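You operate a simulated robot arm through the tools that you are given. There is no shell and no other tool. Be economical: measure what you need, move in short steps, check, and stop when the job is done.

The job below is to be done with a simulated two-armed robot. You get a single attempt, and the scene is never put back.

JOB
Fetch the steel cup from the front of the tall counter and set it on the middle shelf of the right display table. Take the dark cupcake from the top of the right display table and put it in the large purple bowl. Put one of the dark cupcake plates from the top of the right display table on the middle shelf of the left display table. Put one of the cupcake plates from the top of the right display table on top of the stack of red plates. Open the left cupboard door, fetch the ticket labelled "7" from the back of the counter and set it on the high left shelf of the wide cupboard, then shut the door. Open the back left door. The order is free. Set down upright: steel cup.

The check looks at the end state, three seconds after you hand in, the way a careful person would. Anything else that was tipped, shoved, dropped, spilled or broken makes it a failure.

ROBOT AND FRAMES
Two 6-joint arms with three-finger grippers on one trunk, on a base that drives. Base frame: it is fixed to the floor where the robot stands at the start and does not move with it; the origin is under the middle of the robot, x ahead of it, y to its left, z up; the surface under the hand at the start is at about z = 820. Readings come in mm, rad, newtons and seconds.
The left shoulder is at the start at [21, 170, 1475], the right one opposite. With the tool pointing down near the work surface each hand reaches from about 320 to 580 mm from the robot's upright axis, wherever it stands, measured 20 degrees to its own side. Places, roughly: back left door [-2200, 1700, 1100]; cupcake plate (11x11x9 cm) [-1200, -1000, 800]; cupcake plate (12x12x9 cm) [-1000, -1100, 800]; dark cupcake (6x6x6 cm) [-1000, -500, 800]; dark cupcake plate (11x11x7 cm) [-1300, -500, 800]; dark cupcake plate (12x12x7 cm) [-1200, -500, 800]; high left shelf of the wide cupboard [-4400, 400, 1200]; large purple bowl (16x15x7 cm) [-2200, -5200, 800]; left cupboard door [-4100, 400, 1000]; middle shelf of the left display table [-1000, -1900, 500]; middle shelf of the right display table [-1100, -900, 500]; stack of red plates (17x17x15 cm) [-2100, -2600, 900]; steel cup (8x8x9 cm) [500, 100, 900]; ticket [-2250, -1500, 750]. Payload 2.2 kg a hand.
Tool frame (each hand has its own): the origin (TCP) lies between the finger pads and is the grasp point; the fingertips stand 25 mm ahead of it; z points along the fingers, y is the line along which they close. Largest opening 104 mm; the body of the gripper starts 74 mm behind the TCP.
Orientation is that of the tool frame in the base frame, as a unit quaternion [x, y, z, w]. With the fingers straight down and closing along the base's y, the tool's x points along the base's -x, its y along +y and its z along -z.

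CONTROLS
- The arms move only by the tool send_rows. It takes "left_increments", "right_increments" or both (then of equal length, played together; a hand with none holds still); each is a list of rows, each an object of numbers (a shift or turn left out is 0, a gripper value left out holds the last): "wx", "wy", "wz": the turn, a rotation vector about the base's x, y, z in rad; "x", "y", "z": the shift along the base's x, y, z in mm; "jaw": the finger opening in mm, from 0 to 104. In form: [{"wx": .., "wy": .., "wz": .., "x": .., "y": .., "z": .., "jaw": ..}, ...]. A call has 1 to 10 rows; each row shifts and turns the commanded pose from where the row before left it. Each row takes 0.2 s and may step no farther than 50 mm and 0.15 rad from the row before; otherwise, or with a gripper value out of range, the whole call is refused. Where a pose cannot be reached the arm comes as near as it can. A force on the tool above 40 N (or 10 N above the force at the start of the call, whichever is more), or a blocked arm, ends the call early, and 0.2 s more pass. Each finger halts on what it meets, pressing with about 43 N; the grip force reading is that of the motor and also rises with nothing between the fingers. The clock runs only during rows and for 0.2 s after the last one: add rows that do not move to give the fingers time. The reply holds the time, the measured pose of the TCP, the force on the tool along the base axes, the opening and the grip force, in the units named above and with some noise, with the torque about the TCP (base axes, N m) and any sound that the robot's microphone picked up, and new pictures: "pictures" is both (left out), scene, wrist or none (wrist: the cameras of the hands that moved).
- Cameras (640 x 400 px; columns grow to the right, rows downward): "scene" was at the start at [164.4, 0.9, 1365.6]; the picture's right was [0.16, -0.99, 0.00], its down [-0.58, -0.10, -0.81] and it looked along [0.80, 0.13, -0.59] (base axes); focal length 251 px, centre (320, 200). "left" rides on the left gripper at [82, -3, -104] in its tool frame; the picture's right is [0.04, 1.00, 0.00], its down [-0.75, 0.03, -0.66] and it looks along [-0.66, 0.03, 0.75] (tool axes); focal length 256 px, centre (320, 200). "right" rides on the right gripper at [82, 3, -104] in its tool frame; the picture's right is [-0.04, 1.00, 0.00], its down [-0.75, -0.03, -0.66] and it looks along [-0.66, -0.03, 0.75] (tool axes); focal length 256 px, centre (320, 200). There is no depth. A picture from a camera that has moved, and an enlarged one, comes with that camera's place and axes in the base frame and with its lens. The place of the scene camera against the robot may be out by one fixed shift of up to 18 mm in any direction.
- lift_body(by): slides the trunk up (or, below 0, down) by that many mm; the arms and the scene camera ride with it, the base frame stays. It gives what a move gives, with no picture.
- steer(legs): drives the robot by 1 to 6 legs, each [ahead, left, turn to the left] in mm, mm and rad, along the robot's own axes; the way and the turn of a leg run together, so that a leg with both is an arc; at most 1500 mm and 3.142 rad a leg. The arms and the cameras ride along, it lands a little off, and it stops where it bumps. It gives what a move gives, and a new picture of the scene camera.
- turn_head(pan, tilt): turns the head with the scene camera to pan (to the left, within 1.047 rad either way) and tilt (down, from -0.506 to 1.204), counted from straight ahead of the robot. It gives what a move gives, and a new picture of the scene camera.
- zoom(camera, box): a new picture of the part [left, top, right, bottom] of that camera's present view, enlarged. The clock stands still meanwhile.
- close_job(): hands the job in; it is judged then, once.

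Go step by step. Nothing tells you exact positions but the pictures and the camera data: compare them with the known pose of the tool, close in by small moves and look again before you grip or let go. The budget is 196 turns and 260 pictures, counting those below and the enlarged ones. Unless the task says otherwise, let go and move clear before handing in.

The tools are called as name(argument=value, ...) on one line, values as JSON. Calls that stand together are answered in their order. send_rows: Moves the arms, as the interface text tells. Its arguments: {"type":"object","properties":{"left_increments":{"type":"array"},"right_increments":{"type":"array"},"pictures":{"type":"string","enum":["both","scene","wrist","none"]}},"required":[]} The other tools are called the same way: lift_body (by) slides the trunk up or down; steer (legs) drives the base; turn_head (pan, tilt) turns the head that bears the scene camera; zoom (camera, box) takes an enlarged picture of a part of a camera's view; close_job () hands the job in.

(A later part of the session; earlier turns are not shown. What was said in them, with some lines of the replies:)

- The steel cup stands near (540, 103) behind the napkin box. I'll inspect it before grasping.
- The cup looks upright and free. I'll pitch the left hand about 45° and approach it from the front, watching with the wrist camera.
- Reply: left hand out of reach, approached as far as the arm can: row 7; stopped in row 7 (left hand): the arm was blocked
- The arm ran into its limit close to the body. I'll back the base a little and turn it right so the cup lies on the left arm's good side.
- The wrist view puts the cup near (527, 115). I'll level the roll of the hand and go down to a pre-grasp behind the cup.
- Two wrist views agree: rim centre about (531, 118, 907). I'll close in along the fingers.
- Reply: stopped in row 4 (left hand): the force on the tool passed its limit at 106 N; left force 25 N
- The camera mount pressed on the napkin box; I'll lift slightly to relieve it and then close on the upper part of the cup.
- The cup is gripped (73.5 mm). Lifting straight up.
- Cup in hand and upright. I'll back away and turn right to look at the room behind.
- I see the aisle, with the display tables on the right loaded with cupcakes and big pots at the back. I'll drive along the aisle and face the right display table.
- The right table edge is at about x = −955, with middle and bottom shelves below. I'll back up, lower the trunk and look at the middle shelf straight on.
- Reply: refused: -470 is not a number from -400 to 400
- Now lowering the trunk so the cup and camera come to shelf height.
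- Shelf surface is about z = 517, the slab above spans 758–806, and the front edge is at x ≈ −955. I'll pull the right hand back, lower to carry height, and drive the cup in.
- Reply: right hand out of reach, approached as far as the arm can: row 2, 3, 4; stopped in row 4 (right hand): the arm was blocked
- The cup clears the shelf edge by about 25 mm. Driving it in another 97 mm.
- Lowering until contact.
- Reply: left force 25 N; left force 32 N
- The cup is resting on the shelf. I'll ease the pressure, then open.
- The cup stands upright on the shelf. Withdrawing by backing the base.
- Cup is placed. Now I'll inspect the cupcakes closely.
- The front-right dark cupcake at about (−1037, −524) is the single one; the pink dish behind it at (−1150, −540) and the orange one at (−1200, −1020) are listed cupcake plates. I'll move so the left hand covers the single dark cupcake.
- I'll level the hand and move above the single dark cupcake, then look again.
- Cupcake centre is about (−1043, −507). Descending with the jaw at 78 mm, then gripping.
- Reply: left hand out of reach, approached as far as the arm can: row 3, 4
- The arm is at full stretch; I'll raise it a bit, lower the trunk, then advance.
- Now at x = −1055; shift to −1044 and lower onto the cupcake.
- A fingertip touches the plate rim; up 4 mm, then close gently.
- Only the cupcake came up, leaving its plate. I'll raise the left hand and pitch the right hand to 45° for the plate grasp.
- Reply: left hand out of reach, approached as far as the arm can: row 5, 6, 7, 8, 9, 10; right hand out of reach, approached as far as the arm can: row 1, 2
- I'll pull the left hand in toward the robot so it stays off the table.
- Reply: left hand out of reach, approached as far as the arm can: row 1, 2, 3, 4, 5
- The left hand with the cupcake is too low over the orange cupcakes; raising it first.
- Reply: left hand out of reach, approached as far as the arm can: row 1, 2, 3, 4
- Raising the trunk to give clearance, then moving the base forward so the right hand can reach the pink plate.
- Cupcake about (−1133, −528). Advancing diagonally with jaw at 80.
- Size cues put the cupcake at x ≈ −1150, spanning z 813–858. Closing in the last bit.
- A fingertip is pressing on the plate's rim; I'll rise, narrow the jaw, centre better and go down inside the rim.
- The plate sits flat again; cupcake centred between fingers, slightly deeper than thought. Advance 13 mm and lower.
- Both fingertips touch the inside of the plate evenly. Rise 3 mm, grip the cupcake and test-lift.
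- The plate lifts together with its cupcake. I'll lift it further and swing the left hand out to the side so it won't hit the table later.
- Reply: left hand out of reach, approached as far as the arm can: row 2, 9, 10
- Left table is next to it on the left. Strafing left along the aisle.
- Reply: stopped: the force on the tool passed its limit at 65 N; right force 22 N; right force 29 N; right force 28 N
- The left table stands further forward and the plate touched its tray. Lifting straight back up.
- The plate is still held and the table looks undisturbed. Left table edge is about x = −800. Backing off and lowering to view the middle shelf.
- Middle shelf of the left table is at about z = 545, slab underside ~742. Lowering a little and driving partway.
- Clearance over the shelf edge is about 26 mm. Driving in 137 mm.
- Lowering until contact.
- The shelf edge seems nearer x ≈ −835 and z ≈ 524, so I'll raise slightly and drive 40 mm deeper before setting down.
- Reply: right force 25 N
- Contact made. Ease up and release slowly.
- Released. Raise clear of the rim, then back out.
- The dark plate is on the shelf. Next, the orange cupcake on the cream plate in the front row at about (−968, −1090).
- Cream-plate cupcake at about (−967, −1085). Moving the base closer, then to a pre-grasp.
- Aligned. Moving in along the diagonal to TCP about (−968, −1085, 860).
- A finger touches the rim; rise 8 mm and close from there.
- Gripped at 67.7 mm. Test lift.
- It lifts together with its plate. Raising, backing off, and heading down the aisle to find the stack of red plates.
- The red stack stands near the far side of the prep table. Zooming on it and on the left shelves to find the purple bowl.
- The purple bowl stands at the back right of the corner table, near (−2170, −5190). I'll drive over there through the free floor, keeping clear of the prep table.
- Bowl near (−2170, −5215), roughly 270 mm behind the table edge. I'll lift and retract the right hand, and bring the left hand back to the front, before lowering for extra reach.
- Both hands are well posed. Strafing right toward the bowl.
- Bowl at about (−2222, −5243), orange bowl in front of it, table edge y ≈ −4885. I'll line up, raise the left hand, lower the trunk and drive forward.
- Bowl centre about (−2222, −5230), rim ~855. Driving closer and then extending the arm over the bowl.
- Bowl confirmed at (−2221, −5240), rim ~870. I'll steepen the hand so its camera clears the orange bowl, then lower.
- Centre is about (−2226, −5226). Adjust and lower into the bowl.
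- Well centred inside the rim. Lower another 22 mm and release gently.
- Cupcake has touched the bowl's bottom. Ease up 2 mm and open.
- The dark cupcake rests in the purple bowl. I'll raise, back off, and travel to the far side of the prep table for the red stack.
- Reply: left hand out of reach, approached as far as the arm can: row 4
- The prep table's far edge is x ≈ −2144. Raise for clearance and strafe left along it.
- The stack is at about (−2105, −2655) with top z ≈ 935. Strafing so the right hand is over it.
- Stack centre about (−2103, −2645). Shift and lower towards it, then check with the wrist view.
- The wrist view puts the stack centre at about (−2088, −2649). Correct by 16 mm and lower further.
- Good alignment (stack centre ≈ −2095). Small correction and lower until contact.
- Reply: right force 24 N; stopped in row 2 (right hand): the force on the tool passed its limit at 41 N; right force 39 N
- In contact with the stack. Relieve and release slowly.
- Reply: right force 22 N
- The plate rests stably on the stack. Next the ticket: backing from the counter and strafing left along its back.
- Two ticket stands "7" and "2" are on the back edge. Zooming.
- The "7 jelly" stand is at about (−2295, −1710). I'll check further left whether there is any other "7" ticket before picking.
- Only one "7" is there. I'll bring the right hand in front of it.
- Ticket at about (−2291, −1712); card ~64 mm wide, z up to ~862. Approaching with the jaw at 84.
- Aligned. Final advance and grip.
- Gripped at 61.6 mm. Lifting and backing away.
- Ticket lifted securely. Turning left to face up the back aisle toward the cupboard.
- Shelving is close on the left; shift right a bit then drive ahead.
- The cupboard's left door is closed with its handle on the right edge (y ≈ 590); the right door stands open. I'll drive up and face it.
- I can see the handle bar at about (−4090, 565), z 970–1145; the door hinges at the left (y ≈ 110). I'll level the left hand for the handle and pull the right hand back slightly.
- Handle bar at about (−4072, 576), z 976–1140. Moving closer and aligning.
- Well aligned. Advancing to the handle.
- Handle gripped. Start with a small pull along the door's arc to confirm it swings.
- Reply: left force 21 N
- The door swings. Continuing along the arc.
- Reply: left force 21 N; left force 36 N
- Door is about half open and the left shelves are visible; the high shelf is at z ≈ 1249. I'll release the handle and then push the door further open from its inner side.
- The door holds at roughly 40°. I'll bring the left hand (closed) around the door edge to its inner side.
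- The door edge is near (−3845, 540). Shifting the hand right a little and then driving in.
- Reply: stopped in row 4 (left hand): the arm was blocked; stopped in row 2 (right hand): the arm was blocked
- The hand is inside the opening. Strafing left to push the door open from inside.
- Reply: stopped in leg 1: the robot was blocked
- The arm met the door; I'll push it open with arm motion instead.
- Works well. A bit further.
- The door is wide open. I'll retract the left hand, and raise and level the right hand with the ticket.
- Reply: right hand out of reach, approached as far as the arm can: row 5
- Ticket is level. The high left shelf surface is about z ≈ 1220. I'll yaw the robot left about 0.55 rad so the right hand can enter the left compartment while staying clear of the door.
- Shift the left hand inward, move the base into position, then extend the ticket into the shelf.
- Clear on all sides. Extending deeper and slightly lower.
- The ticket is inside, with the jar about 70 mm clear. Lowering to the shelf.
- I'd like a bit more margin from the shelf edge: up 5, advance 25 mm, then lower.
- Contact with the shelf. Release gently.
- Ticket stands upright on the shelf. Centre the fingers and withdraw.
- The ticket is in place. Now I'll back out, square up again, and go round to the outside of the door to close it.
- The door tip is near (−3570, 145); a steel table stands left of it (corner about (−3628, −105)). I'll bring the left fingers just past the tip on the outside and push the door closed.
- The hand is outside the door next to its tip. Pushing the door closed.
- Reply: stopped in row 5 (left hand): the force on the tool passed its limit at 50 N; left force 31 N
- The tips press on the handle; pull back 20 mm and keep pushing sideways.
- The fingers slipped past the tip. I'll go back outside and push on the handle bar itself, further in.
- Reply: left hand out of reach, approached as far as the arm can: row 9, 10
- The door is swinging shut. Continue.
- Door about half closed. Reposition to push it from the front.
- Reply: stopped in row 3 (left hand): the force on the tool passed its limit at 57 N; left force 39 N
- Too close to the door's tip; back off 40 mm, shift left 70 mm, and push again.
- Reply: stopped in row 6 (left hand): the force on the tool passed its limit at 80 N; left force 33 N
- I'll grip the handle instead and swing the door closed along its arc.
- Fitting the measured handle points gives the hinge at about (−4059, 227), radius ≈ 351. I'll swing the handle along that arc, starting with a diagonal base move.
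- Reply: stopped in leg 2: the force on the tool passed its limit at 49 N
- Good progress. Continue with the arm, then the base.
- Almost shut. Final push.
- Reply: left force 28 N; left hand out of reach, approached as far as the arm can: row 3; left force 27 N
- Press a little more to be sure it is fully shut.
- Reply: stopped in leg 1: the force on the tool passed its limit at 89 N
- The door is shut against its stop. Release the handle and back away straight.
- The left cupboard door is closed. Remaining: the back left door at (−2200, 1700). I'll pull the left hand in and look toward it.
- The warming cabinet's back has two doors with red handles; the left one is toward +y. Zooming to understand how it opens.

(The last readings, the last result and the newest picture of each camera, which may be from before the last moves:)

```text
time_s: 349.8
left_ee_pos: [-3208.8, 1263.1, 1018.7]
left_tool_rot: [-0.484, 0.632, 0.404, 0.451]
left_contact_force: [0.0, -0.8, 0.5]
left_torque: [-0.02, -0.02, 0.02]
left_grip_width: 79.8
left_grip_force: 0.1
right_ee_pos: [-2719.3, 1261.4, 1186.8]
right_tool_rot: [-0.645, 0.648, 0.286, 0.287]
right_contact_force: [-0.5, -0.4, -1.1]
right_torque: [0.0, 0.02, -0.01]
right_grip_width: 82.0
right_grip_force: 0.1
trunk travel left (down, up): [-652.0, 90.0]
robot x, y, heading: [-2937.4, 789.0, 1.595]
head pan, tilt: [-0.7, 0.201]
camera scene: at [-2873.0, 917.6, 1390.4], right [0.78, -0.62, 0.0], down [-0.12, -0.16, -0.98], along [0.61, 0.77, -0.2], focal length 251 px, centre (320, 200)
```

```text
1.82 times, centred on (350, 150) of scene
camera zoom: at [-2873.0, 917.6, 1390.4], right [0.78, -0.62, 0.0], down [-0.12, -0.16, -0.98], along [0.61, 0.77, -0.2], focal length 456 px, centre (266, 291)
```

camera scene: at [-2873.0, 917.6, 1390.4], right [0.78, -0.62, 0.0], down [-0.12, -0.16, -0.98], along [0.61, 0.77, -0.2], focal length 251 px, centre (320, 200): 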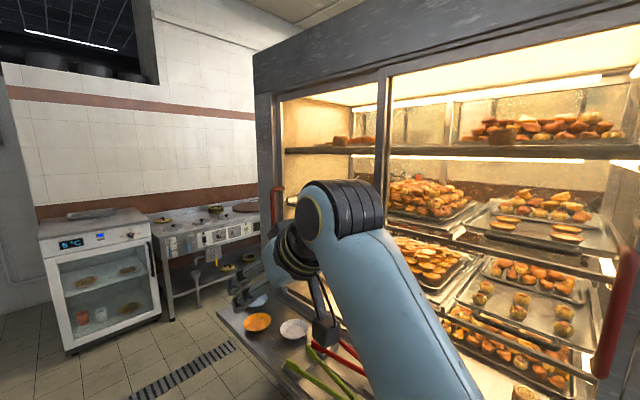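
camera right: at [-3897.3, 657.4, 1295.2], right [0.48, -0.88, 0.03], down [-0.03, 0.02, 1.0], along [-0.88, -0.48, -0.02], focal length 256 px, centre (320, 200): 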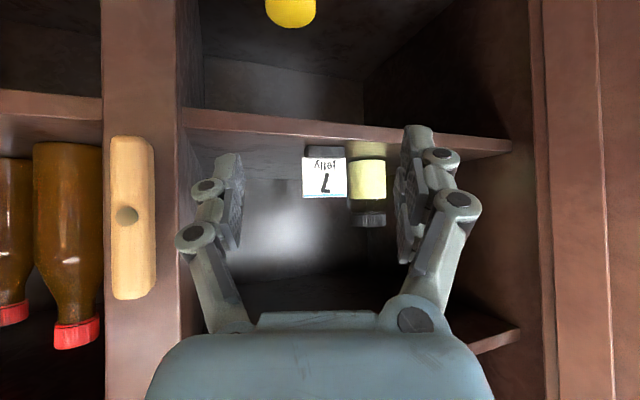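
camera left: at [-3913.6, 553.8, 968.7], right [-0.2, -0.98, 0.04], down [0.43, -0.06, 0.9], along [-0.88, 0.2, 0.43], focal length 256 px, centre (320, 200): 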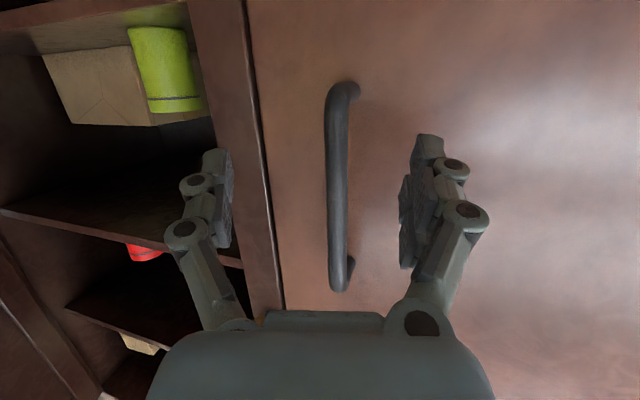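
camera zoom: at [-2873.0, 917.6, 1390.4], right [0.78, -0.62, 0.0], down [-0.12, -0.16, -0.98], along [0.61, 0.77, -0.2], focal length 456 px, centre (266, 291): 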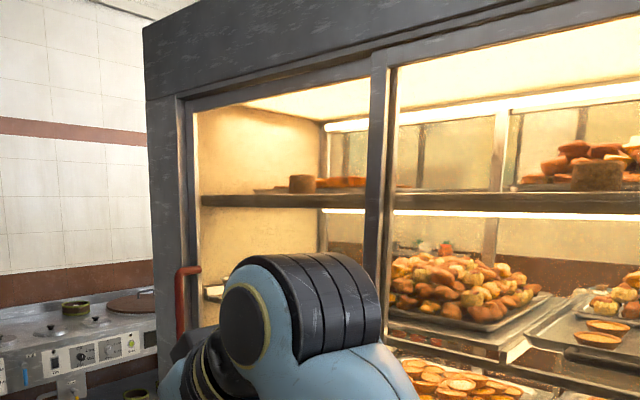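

The doors look like sliding panels with the left one's red handle at its outer edge (y ≈ 2140). I'll drive up and face the cabinet.

steer(legs=[[1100, 0, 0], [0, 0, -1.59]])

turn_head(pan=0.15, tilt=0.3)

```text
time_s: 359.2
left_ee_pos: [-2484.7, 2145.0, 1018.1]
left_tool_rot: [0.111, 0.788, -0.038, 0.604]
left_contact_force: [-0.5, 0.3, -1.2]
left_torque: [-0.03, 0.02, 0.0]
left_grip_width: 80.1
left_grip_force: 0.0
right_ee_pos: [-2495.5, 1655.6, 1186.9]
right_tool_rot: [0.01, 0.914, -0.004, 0.405]
right_contact_force: [0.4, 0.2, -0.3]
right_torque: [-0.03, 0.0, -0.01]
right_grip_width: 81.9
right_grip_force: 0.1
trunk travel left (down, up): [-652.0, 90.0]
robot x, y, heading: [-2964.0, 1881.6, 0.012]
head pan, tilt: [-0.7, 0.201]
camera scene: at [-2815.8, 1808.5, 1390.4], right [-0.64, -0.77, 0.0], down [-0.15, 0.13, -0.98], along [0.75, -0.63, -0.2], focal length 251 px, centre (320, 200)
```

scene: 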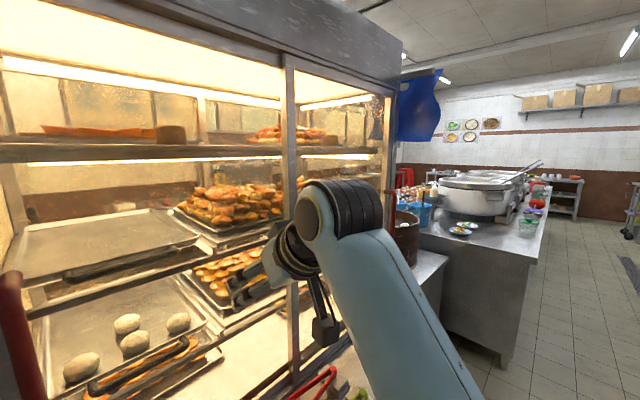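

```text
time_s: 360.4
left_ee_pos: [-2486.3, 2145.3, 1017.8]
left_tool_rot: [0.112, 0.788, -0.038, 0.604]
left_contact_force: [-0.2, -0.5, -0.6]
left_torque: [-0.01, 0.0, -0.03]
left_grip_width: 80.1
left_grip_force: 0.1
right_ee_pos: [-2493.7, 1654.8, 1187.3]
right_tool_rot: [0.009, 0.914, -0.004, 0.406]
right_contact_force: [-0.3, 0.2, 0.2]
right_torque: [0.01, -0.03, 0.0]
right_grip_width: 81.9
right_grip_force: 0.1
trunk travel left (down, up): [-652.0, 90.0]
robot x, y, heading: [-2966.3, 1881.0, 0.007]
head pan, tilt: [0.15, 0.3]
camera scene: at [-2795.3, 1882.6, 1381.1], right [0.16, -0.99, 0.0], down [-0.29, -0.05, -0.96], along [0.94, 0.15, -0.3], focal length 251 px, centre (320, 200)
```

scene: 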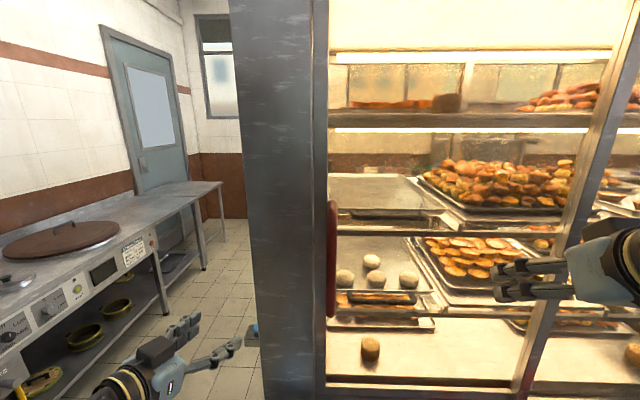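

Handle triangulates to about (−2340, 1945), z ≈ 980–1235. Align the left hand with it.

send_rows(left_increments=[{"wz": 0.1, "wx": -0.036, "z": 30}, {"wz": 0.1, "wx": -0.036, "z": 30}, {"z": 30}], pictures="none")

steer(legs=[[0, -195, 0]])

send_rows(left_increments=[{"z": 0}], pictures="wrist")

```text
time_s: 361.2
left_ee_pos: [-2486.7, 2145.1, 1109.2]
left_tool_rot: [0.01, 0.794, -0.006, 0.608]
left_contact_force: [0.7, 0.4, 0.2]
left_torque: [-0.01, -0.07, -0.02]
left_grip_width: 80.0
left_grip_force: 0.0
right_ee_pos: [-2495.3, 1655.2, 1186.5]
right_tool_rot: [0.01, 0.914, -0.005, 0.405]
right_contact_force: [0.7, 0.0, 0.2]
right_torque: [-0.03, 0.01, 0.01]
right_grip_width: 82.0
right_grip_force: 0.1
trunk travel left (down, up): [-652.0, 90.0]
robot x, y, heading: [-2969.1, 1879.6, 0.005]
head pan, tilt: [0.15, 0.3]
```

```text
time_s: 362.8
left_ee_pos: [-2483.2, 1947.7, 1108.0]
left_tool_rot: [0.011, 0.794, -0.006, 0.608]
left_contact_force: [0.0, -0.4, -0.5]
left_torque: [-0.02, 0.02, 0.01]
left_grip_width: 80.1
left_grip_force: 0.1
right_ee_pos: [-2494.8, 1457.3, 1185.5]
right_tool_rot: [0.01, 0.914, -0.003, 0.405]
right_contact_force: [0.0, 0.4, 0.2]
right_torque: [0.04, 0.03, 0.02]
right_grip_width: 81.9
right_grip_force: 0.1
trunk travel left (down, up): [-652.0, 90.0]
robot x, y, heading: [-2961.9, 1684.2, 0.005]
head pan, tilt: [0.15, 0.3]
camera scene: at [-2794.0, 1685.6, 1381.1], right [0.16, -0.99, 0.0], down [-0.29, -0.05, -0.96], along [0.94, 0.15, -0.3], focal length 251 px, centre (320, 200)
```

scene: 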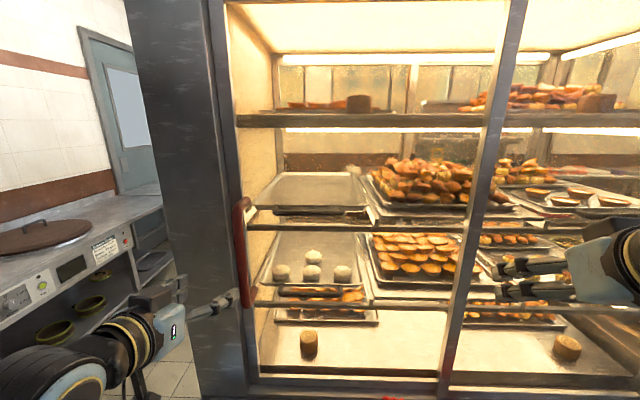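

```text
time_s: 363.2
left_ee_pos: [-2484.0, 1949.0, 1108.2]
left_tool_rot: [0.011, 0.794, -0.006, 0.608]
left_contact_force: [0.2, -0.6, -0.5]
left_torque: [-0.01, 0.0, 0.02]
left_grip_width: 80.3
left_grip_force: 0.1
right_ee_pos: [-2495.2, 1459.9, 1185.8]
right_tool_rot: [0.01, 0.914, -0.004, 0.405]
right_contact_force: [0.3, 0.6, 0.3]
right_torque: [-0.01, 0.01, 0.0]
right_grip_width: 81.8
right_grip_force: 0.0
trunk travel left (down, up): [-652.0, 90.0]
robot x, y, heading: [-2966.1, 1681.3, 0.003]
head pan, tilt: [0.15, 0.3]
camera left: at [-2605.4, 1949.3, 1055.9], right [0.02, 1.0, -0.04], down [-0.44, 0.04, 0.9], along [0.9, 0.0, 0.44], focal length 256 px, centre (320, 200)
```

left: 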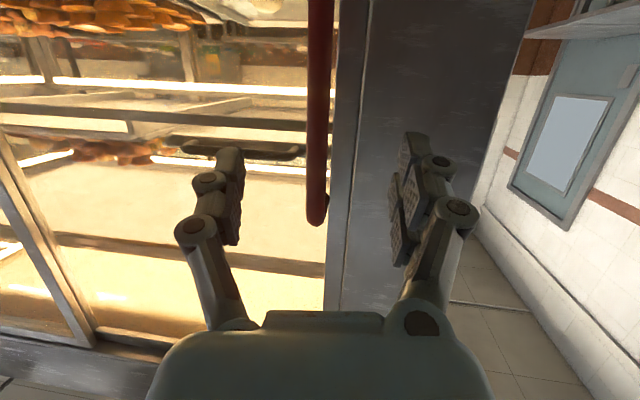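

Aligned with the red bar. Advancing with the arm.

send_rows(left_increments=[{"x": 35, "y": -1}, {"x": 35, "y": -1}, {"x": 35, "y": -1}], pictures="wrist")

```text
time_s: 364.0
left_ee_pos: [-2376.6, 1945.7, 1106.6]
left_tool_rot: [0.011, 0.794, -0.006, 0.608]
left_contact_force: [0.3, 0.8, -1.6]
left_torque: [-0.04, -0.02, -0.02]
left_grip_width: 79.9
left_grip_force: 0.1
right_ee_pos: [-2492.7, 1459.0, 1186.0]
right_tool_rot: [0.01, 0.914, -0.005, 0.405]
right_contact_force: [-0.4, -0.1, 0.3]
right_torque: [0.02, 0.01, -0.01]
right_grip_width: 82.0
right_grip_force: 0.0
trunk travel left (down, up): [-652.0, 90.0]
robot x, y, heading: [-2965.2, 1686.9, 0.011]
head pan, tilt: [0.15, 0.3]
camera left: at [-2498.7, 1946.2, 1054.9], right [0.02, 1.0, -0.03], down [-0.44, 0.04, 0.9], along [0.9, 0.0, 0.44], focal length 256 px, centre (320, 200)
```

left: 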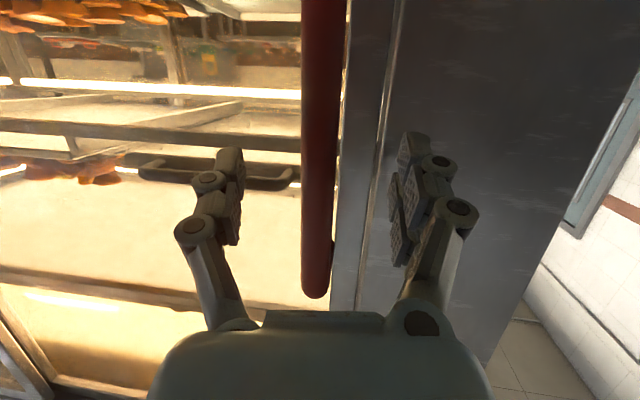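

send_rows(left_increments=[{"x": 15}, {"jaw": 50}, {"jaw": 28}, {"jaw": 10}, {"jaw": 10}, {"jaw": 10}], pictures="wrist")

```text
time_s: 365.4
left_ee_pos: [-2363.7, 1944.9, 1107.2]
left_tool_rot: [0.012, 0.794, -0.006, 0.608]
left_contact_force: [-1.4, -4.3, 0.4]
left_torque: [0.5, -0.04, -0.12]
left_grip_width: 21.3
left_grip_force: 44.8
right_ee_pos: [-2496.5, 1458.9, 1187.0]
right_tool_rot: [0.012, 0.914, -0.005, 0.405]
right_contact_force: [0.9, 0.2, -0.9]
right_torque: [0.01, -0.03, -0.01]
right_grip_width: 82.1
right_grip_force: 0.1
trunk travel left (down, up): [-652.0, 90.0]
robot x, y, heading: [-2964.0, 1687.0, 0.002]
head pan, tilt: [0.15, 0.3]
camera left: at [-2484.8, 1945.4, 1056.0], right [0.02, 1.0, -0.03], down [-0.44, 0.04, 0.9], along [0.9, 0.0, 0.44], focal length 256 px, centre (320, 200)
```

left: 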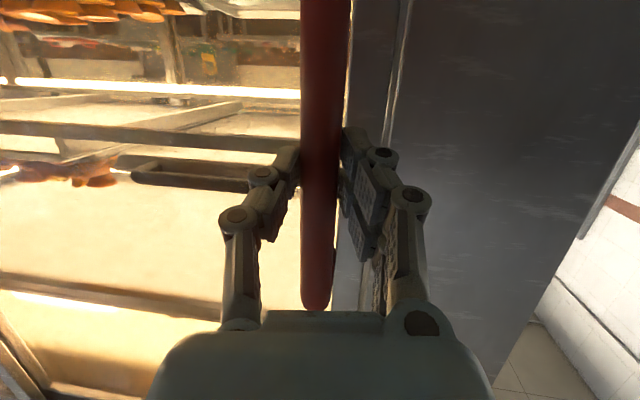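

Handle gripped. Test sliding it to the right (−y) a few centimetres.

send_rows(left_increments=[{"y": -6}, {"y": -8}, {"y": -12}, {"y": -14}], pictures="scene")

```text
time_s: 366.4
left_ee_pos: [-2358.4, 1904.8, 1106.7]
left_tool_rot: [0.011, 0.792, -0.007, 0.61]
left_contact_force: [30.5, 1.5, 4.2]
left_torque: [0.44, -0.77, -0.01]
left_grip_width: 21.5
left_grip_force: 45.5
right_ee_pos: [-2490.8, 1458.1, 1183.6]
right_tool_rot: [0.01, 0.915, -0.004, 0.404]
right_contact_force: [0.1, -0.8, 0.1]
right_torque: [-0.02, 0.01, 0.03]
right_grip_width: 81.8
right_grip_force: 0.1
trunk travel left (down, up): [-652.0, 90.0]
robot x, y, heading: [-2965.6, 1685.5, 0.005]
head pan, tilt: [0.15, 0.3]
camera scene: at [-2788.9, 1686.0, 1380.6], right [0.15, -0.99, 0.0], down [-0.3, -0.05, -0.95], along [0.94, 0.15, -0.3], focal length 251 px, centre (320, 200)
```

scene: 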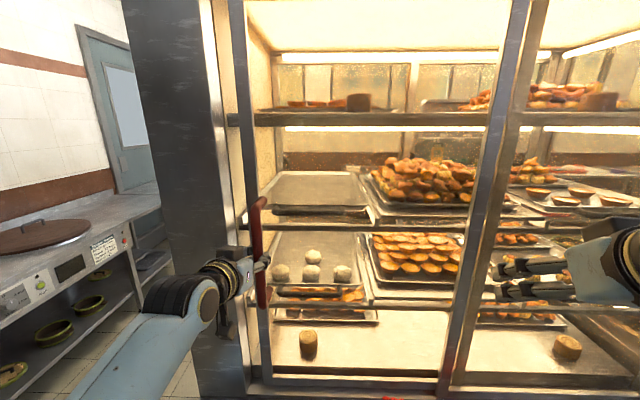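

It slides. I'll let the hand follow and continue by strafing the base.

send_rows(left_increments=[{"x": 5}, {"y": -15}, {"y": -20}], pictures="none")

steer(legs=[[0, -200, 0]])

```text
time_s: 367.2
left_ee_pos: [-2354.1, 1868.2, 1107.1]
left_tool_rot: [0.012, 0.793, -0.007, 0.609]
left_contact_force: [34.4, -0.1, 9.1]
left_torque: [0.35, -0.84, -0.05]
left_grip_width: 21.3
left_grip_force: 45.1
right_ee_pos: [-2491.0, 1456.6, 1184.1]
right_tool_rot: [0.011, 0.915, -0.004, 0.403]
right_contact_force: [0.5, -0.6, -0.5]
right_torque: [-0.01, 0.0, 0.0]
right_grip_width: 82.0
right_grip_force: 0.1
trunk travel left (down, up): [-652.0, 90.0]
robot x, y, heading: [-2964.0, 1685.9, 0.003]
head pan, tilt: [0.15, 0.3]
```

```text
time_s: 368.0
left_ee_pos: [-2353.2, 1864.0, 1108.1]
left_tool_rot: [0.016, 0.793, -0.003, 0.609]
left_contact_force: [16.8, 7.5, -9.8]
left_torque: [0.44, -0.96, 0.06]
left_grip_width: 21.4
left_grip_force: 45.2
right_ee_pos: [-2490.7, 1448.3, 1184.7]
right_tool_rot: [0.01, 0.915, -0.003, 0.404]
right_contact_force: [0.8, -0.1, 0.2]
right_torque: [-0.01, 0.01, 0.0]
right_grip_width: 82.3
right_grip_force: 0.1
trunk travel left (down, up): [-652.0, 90.0]
robot x, y, heading: [-2960.6, 1673.1, 0.004]
head pan, tilt: [0.15, 0.3]
stopped in leg 1: the force on the tool passed its limit at 50 N (the readings are from after the stop); the commanded pose is now the measured one
camera scene: at [-2789.2, 1677.1, 1380.6], right [0.16, -0.99, 0.0], down [-0.3, -0.05, -0.95], along [0.94, 0.15, -0.3], focal length 251 px, centre (320, 200)
```

scene: 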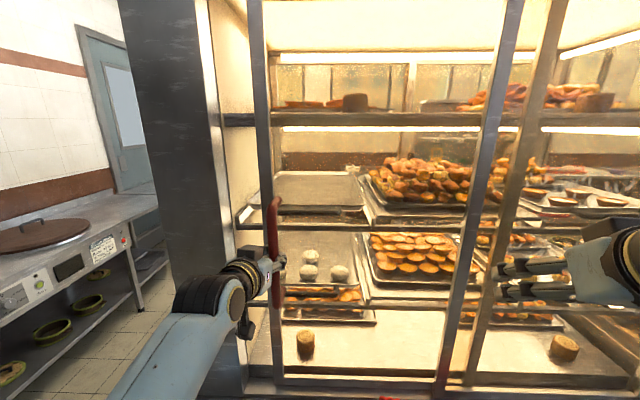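

The rail is slightly skewed (about +0.13 in x per −y). Moving along that direction with the base.

send_rows(left_increments=[{"x": 6}, {"x": 2, "y": -12}, {"x": 2, "y": -12}], pictures="none")

steer(legs=[[20, -150, 0]])

```text
time_s: 368.8
left_ee_pos: [-2352.1, 1852.3, 1108.5]
left_tool_rot: [0.023, 0.791, 0.012, 0.611]
left_contact_force: [-7.6, -3.2, 19.2]
left_torque: [-1.23, -0.62, -0.03]
left_grip_width: 21.1
left_grip_force: 44.7
right_ee_pos: [-2498.3, 1446.3, 1187.0]
right_tool_rot: [0.011, 0.914, -0.003, 0.406]
right_contact_force: [0.1, -0.3, -0.4]
right_torque: [-0.02, 0.01, 0.0]
right_grip_width: 82.0
right_grip_force: 0.0
trunk travel left (down, up): [-652.0, 90.0]
robot x, y, heading: [-2960.7, 1670.1, 0.008]
head pan, tilt: [0.15, 0.3]
```

```text
time_s: 370.2
left_ee_pos: [-2331.1, 1703.2, 1106.2]
left_tool_rot: [0.023, 0.792, 0.015, 0.609]
left_contact_force: [-21.7, 0.6, 10.3]
left_torque: [-1.09, -0.29, 0.01]
left_grip_width: 20.4
left_grip_force: 45.2
right_ee_pos: [-2476.7, 1296.7, 1188.4]
right_tool_rot: [0.01, 0.913, -0.003, 0.407]
right_contact_force: [0.2, 0.5, 0.3]
right_torque: [0.01, 0.01, 0.02]
right_grip_width: 82.1
right_grip_force: 0.0
trunk travel left (down, up): [-652.0, 90.0]
robot x, y, heading: [-2940.5, 1525.0, 0.006]
head pan, tilt: [0.15, 0.3]
camera scene: at [-2777.0, 1523.7, 1381.6], right [0.16, -0.99, 0.0], down [-0.29, -0.05, -0.96], along [0.94, 0.15, -0.29], focal length 251 px, centre (320, 200)
```

scene: 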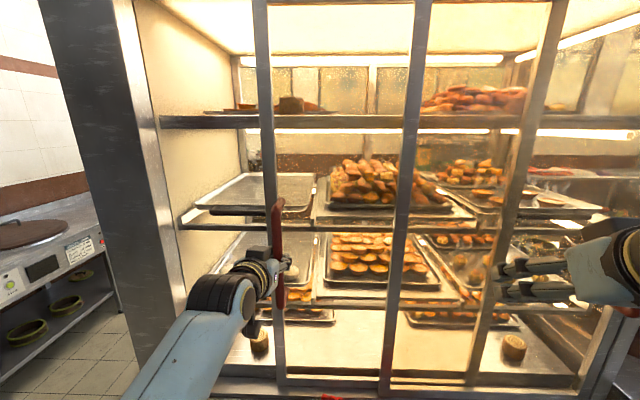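

Opening nicely. Continue sliding.

steer(legs=[[10, -140, 0]])

steer(legs=[[14, -130, 0]])

```text
time_s: 371.5
left_ee_pos: [-2313.1, 1564.6, 1105.5]
left_tool_rot: [0.022, 0.793, 0.017, 0.609]
left_contact_force: [29.1, 6.7, 19.7]
left_torque: [-1.26, -0.74, -0.04]
left_grip_width: 20.4
left_grip_force: 45.2
right_ee_pos: [-2458.5, 1156.2, 1184.5]
right_tool_rot: [0.009, 0.914, -0.003, 0.405]
right_contact_force: [0.4, 0.7, -0.8]
right_torque: [-0.02, -0.01, -0.02]
right_grip_width: 81.9
right_grip_force: 0.2
trunk travel left (down, up): [-652.0, 90.0]
robot x, y, heading: [-2933.2, 1383.7, 0.007]
head pan, tilt: [0.15, 0.3]
camera scene: at [-2758.5, 1382.5, 1380.8], right [0.16, -0.99, 0.0], down [-0.29, -0.05, -0.95], along [0.94, 0.15, -0.3], focal length 251 px, centre (320, 200)
```

scene: 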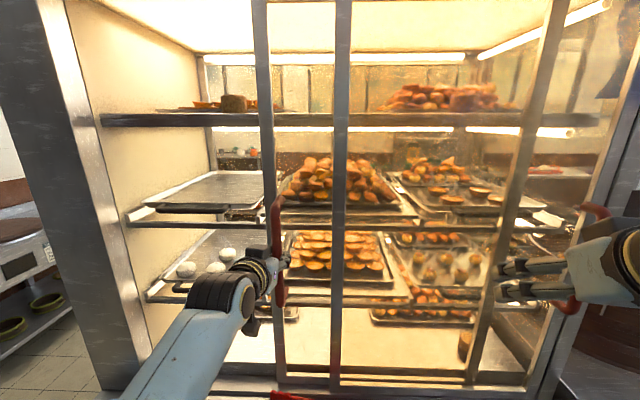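

```text
time_s: 372.6
left_ee_pos: [-2307.2, 1488.0, 1106.8]
left_tool_rot: [0.024, 0.792, 0.025, 0.61]
left_contact_force: [-2.0, 10.6, -2.2]
left_torque: [-0.44, -0.1, 0.18]
left_grip_width: 22.5
left_grip_force: 9.2
right_ee_pos: [-2452.1, 1074.9, 1185.9]
right_tool_rot: [0.009, 0.915, -0.002, 0.404]
right_contact_force: [-0.9, -1.3, 0.8]
right_torque: [0.04, -0.01, 0.09]
right_grip_width: 82.0
right_grip_force: 0.1
trunk travel left (down, up): [-652.0, 90.0]
robot x, y, heading: [-2922.2, 1299.1, 0.012]
head pan, tilt: [0.15, 0.3]
stopped in leg 1: the force on the tool passed its limit at 100 N (the readings are from after the stop); the commanded pose is now the measured one
camera scene: at [-2751.5, 1300.1, 1381.1], right [0.16, -0.99, 0.0], down [-0.29, -0.05, -0.96], along [0.94, 0.15, -0.3], focal length 251 px, centre (320, 200)
```

scene: 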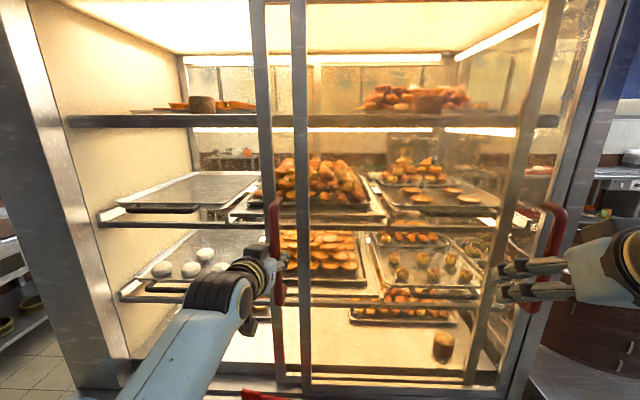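

The door has reached its end stop, fully open. Release and back away.

send_rows(left_increments=[{"jaw": 40}, {"jaw": 70}, {"jaw": 85}, {"x": -25}, {"x": -35}, {"x": -35}], pictures="none")

steer(legs=[[-250, 0, 0]])

```text
time_s: 374.0
left_ee_pos: [-2395.7, 1500.9, 1117.1]
left_tool_rot: [0.04, 0.784, 0.039, 0.618]
left_contact_force: [-0.8, 0.4, 0.4]
left_torque: [-0.03, 0.0, 0.01]
left_grip_width: 85.2
left_grip_force: 0.0
right_ee_pos: [-2454.0, 1075.1, 1186.9]
right_tool_rot: [0.009, 0.914, -0.003, 0.405]
right_contact_force: [-0.6, -0.8, -0.6]
right_torque: [0.02, -0.03, -0.01]
right_grip_width: 81.9
right_grip_force: 0.1
trunk travel left (down, up): [-652.0, 90.0]
robot x, y, heading: [-2921.3, 1299.1, 0.008]
head pan, tilt: [0.15, 0.3]
```

```text
time_s: 375.9
left_ee_pos: [-2650.9, 1497.7, 1110.7]
left_tool_rot: [0.04, 0.787, 0.038, 0.614]
left_contact_force: [-1.0, -0.2, 0.5]
left_torque: [0.01, -0.03, 0.0]
left_grip_width: 84.9
left_grip_force: 0.1
right_ee_pos: [-2703.0, 1072.9, 1186.9]
right_tool_rot: [0.01, 0.914, -0.005, 0.405]
right_contact_force: [-0.5, 0.3, 0.4]
right_torque: [-0.01, -0.04, -0.02]
right_grip_width: 81.8
right_grip_force: 0.0
trunk travel left (down, up): [-652.0, 90.0]
robot x, y, heading: [-3172.7, 1297.0, 0.013]
head pan, tilt: [0.15, 0.3]
camera scene: at [-3003.9, 1298.6, 1381.2], right [0.16, -0.99, 0.0], down [-0.29, -0.05, -0.96], along [0.94, 0.15, -0.3], focal length 251 px, centre (320, 200)
```

scene: 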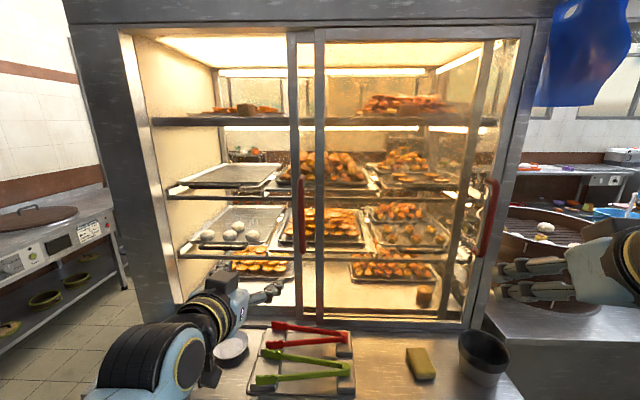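

The back left door is open, all six jobs are done, and both hands are empty and clear, so I'm handing in.

close_job()

```text
The job is handed in.
```

I finished all the jobs and handed in; I don't have the check's verdict yet.

- **Steel cup:** it stands upright on the middle shelf of the right display table. While gripping it, the hand's camera mount pressed on the napkin box with about 106 N; the box looked unmoved afterwards.
- **Dark cupcake:** it is in the large purple bowl.
- **Dark cupcake plate:** it is on the middle shelf of the left display table. On the way the plate touched that table's tray; I saw nothing disturbed.
- **Cupcake plate:** it is on top of the red plates, a little off centre but it looks stable.
- **Ticket "7":** it is upright on the high left shelf of the cupboard, and the left door is shut against its stop. I took the shelf at about z = 1220 to be "high left", not the one above at about 1500.
- **Back left door:** I took this to be the left sliding door at the back of the warming cabinet, because its position matched the list. It is open to its end stop.
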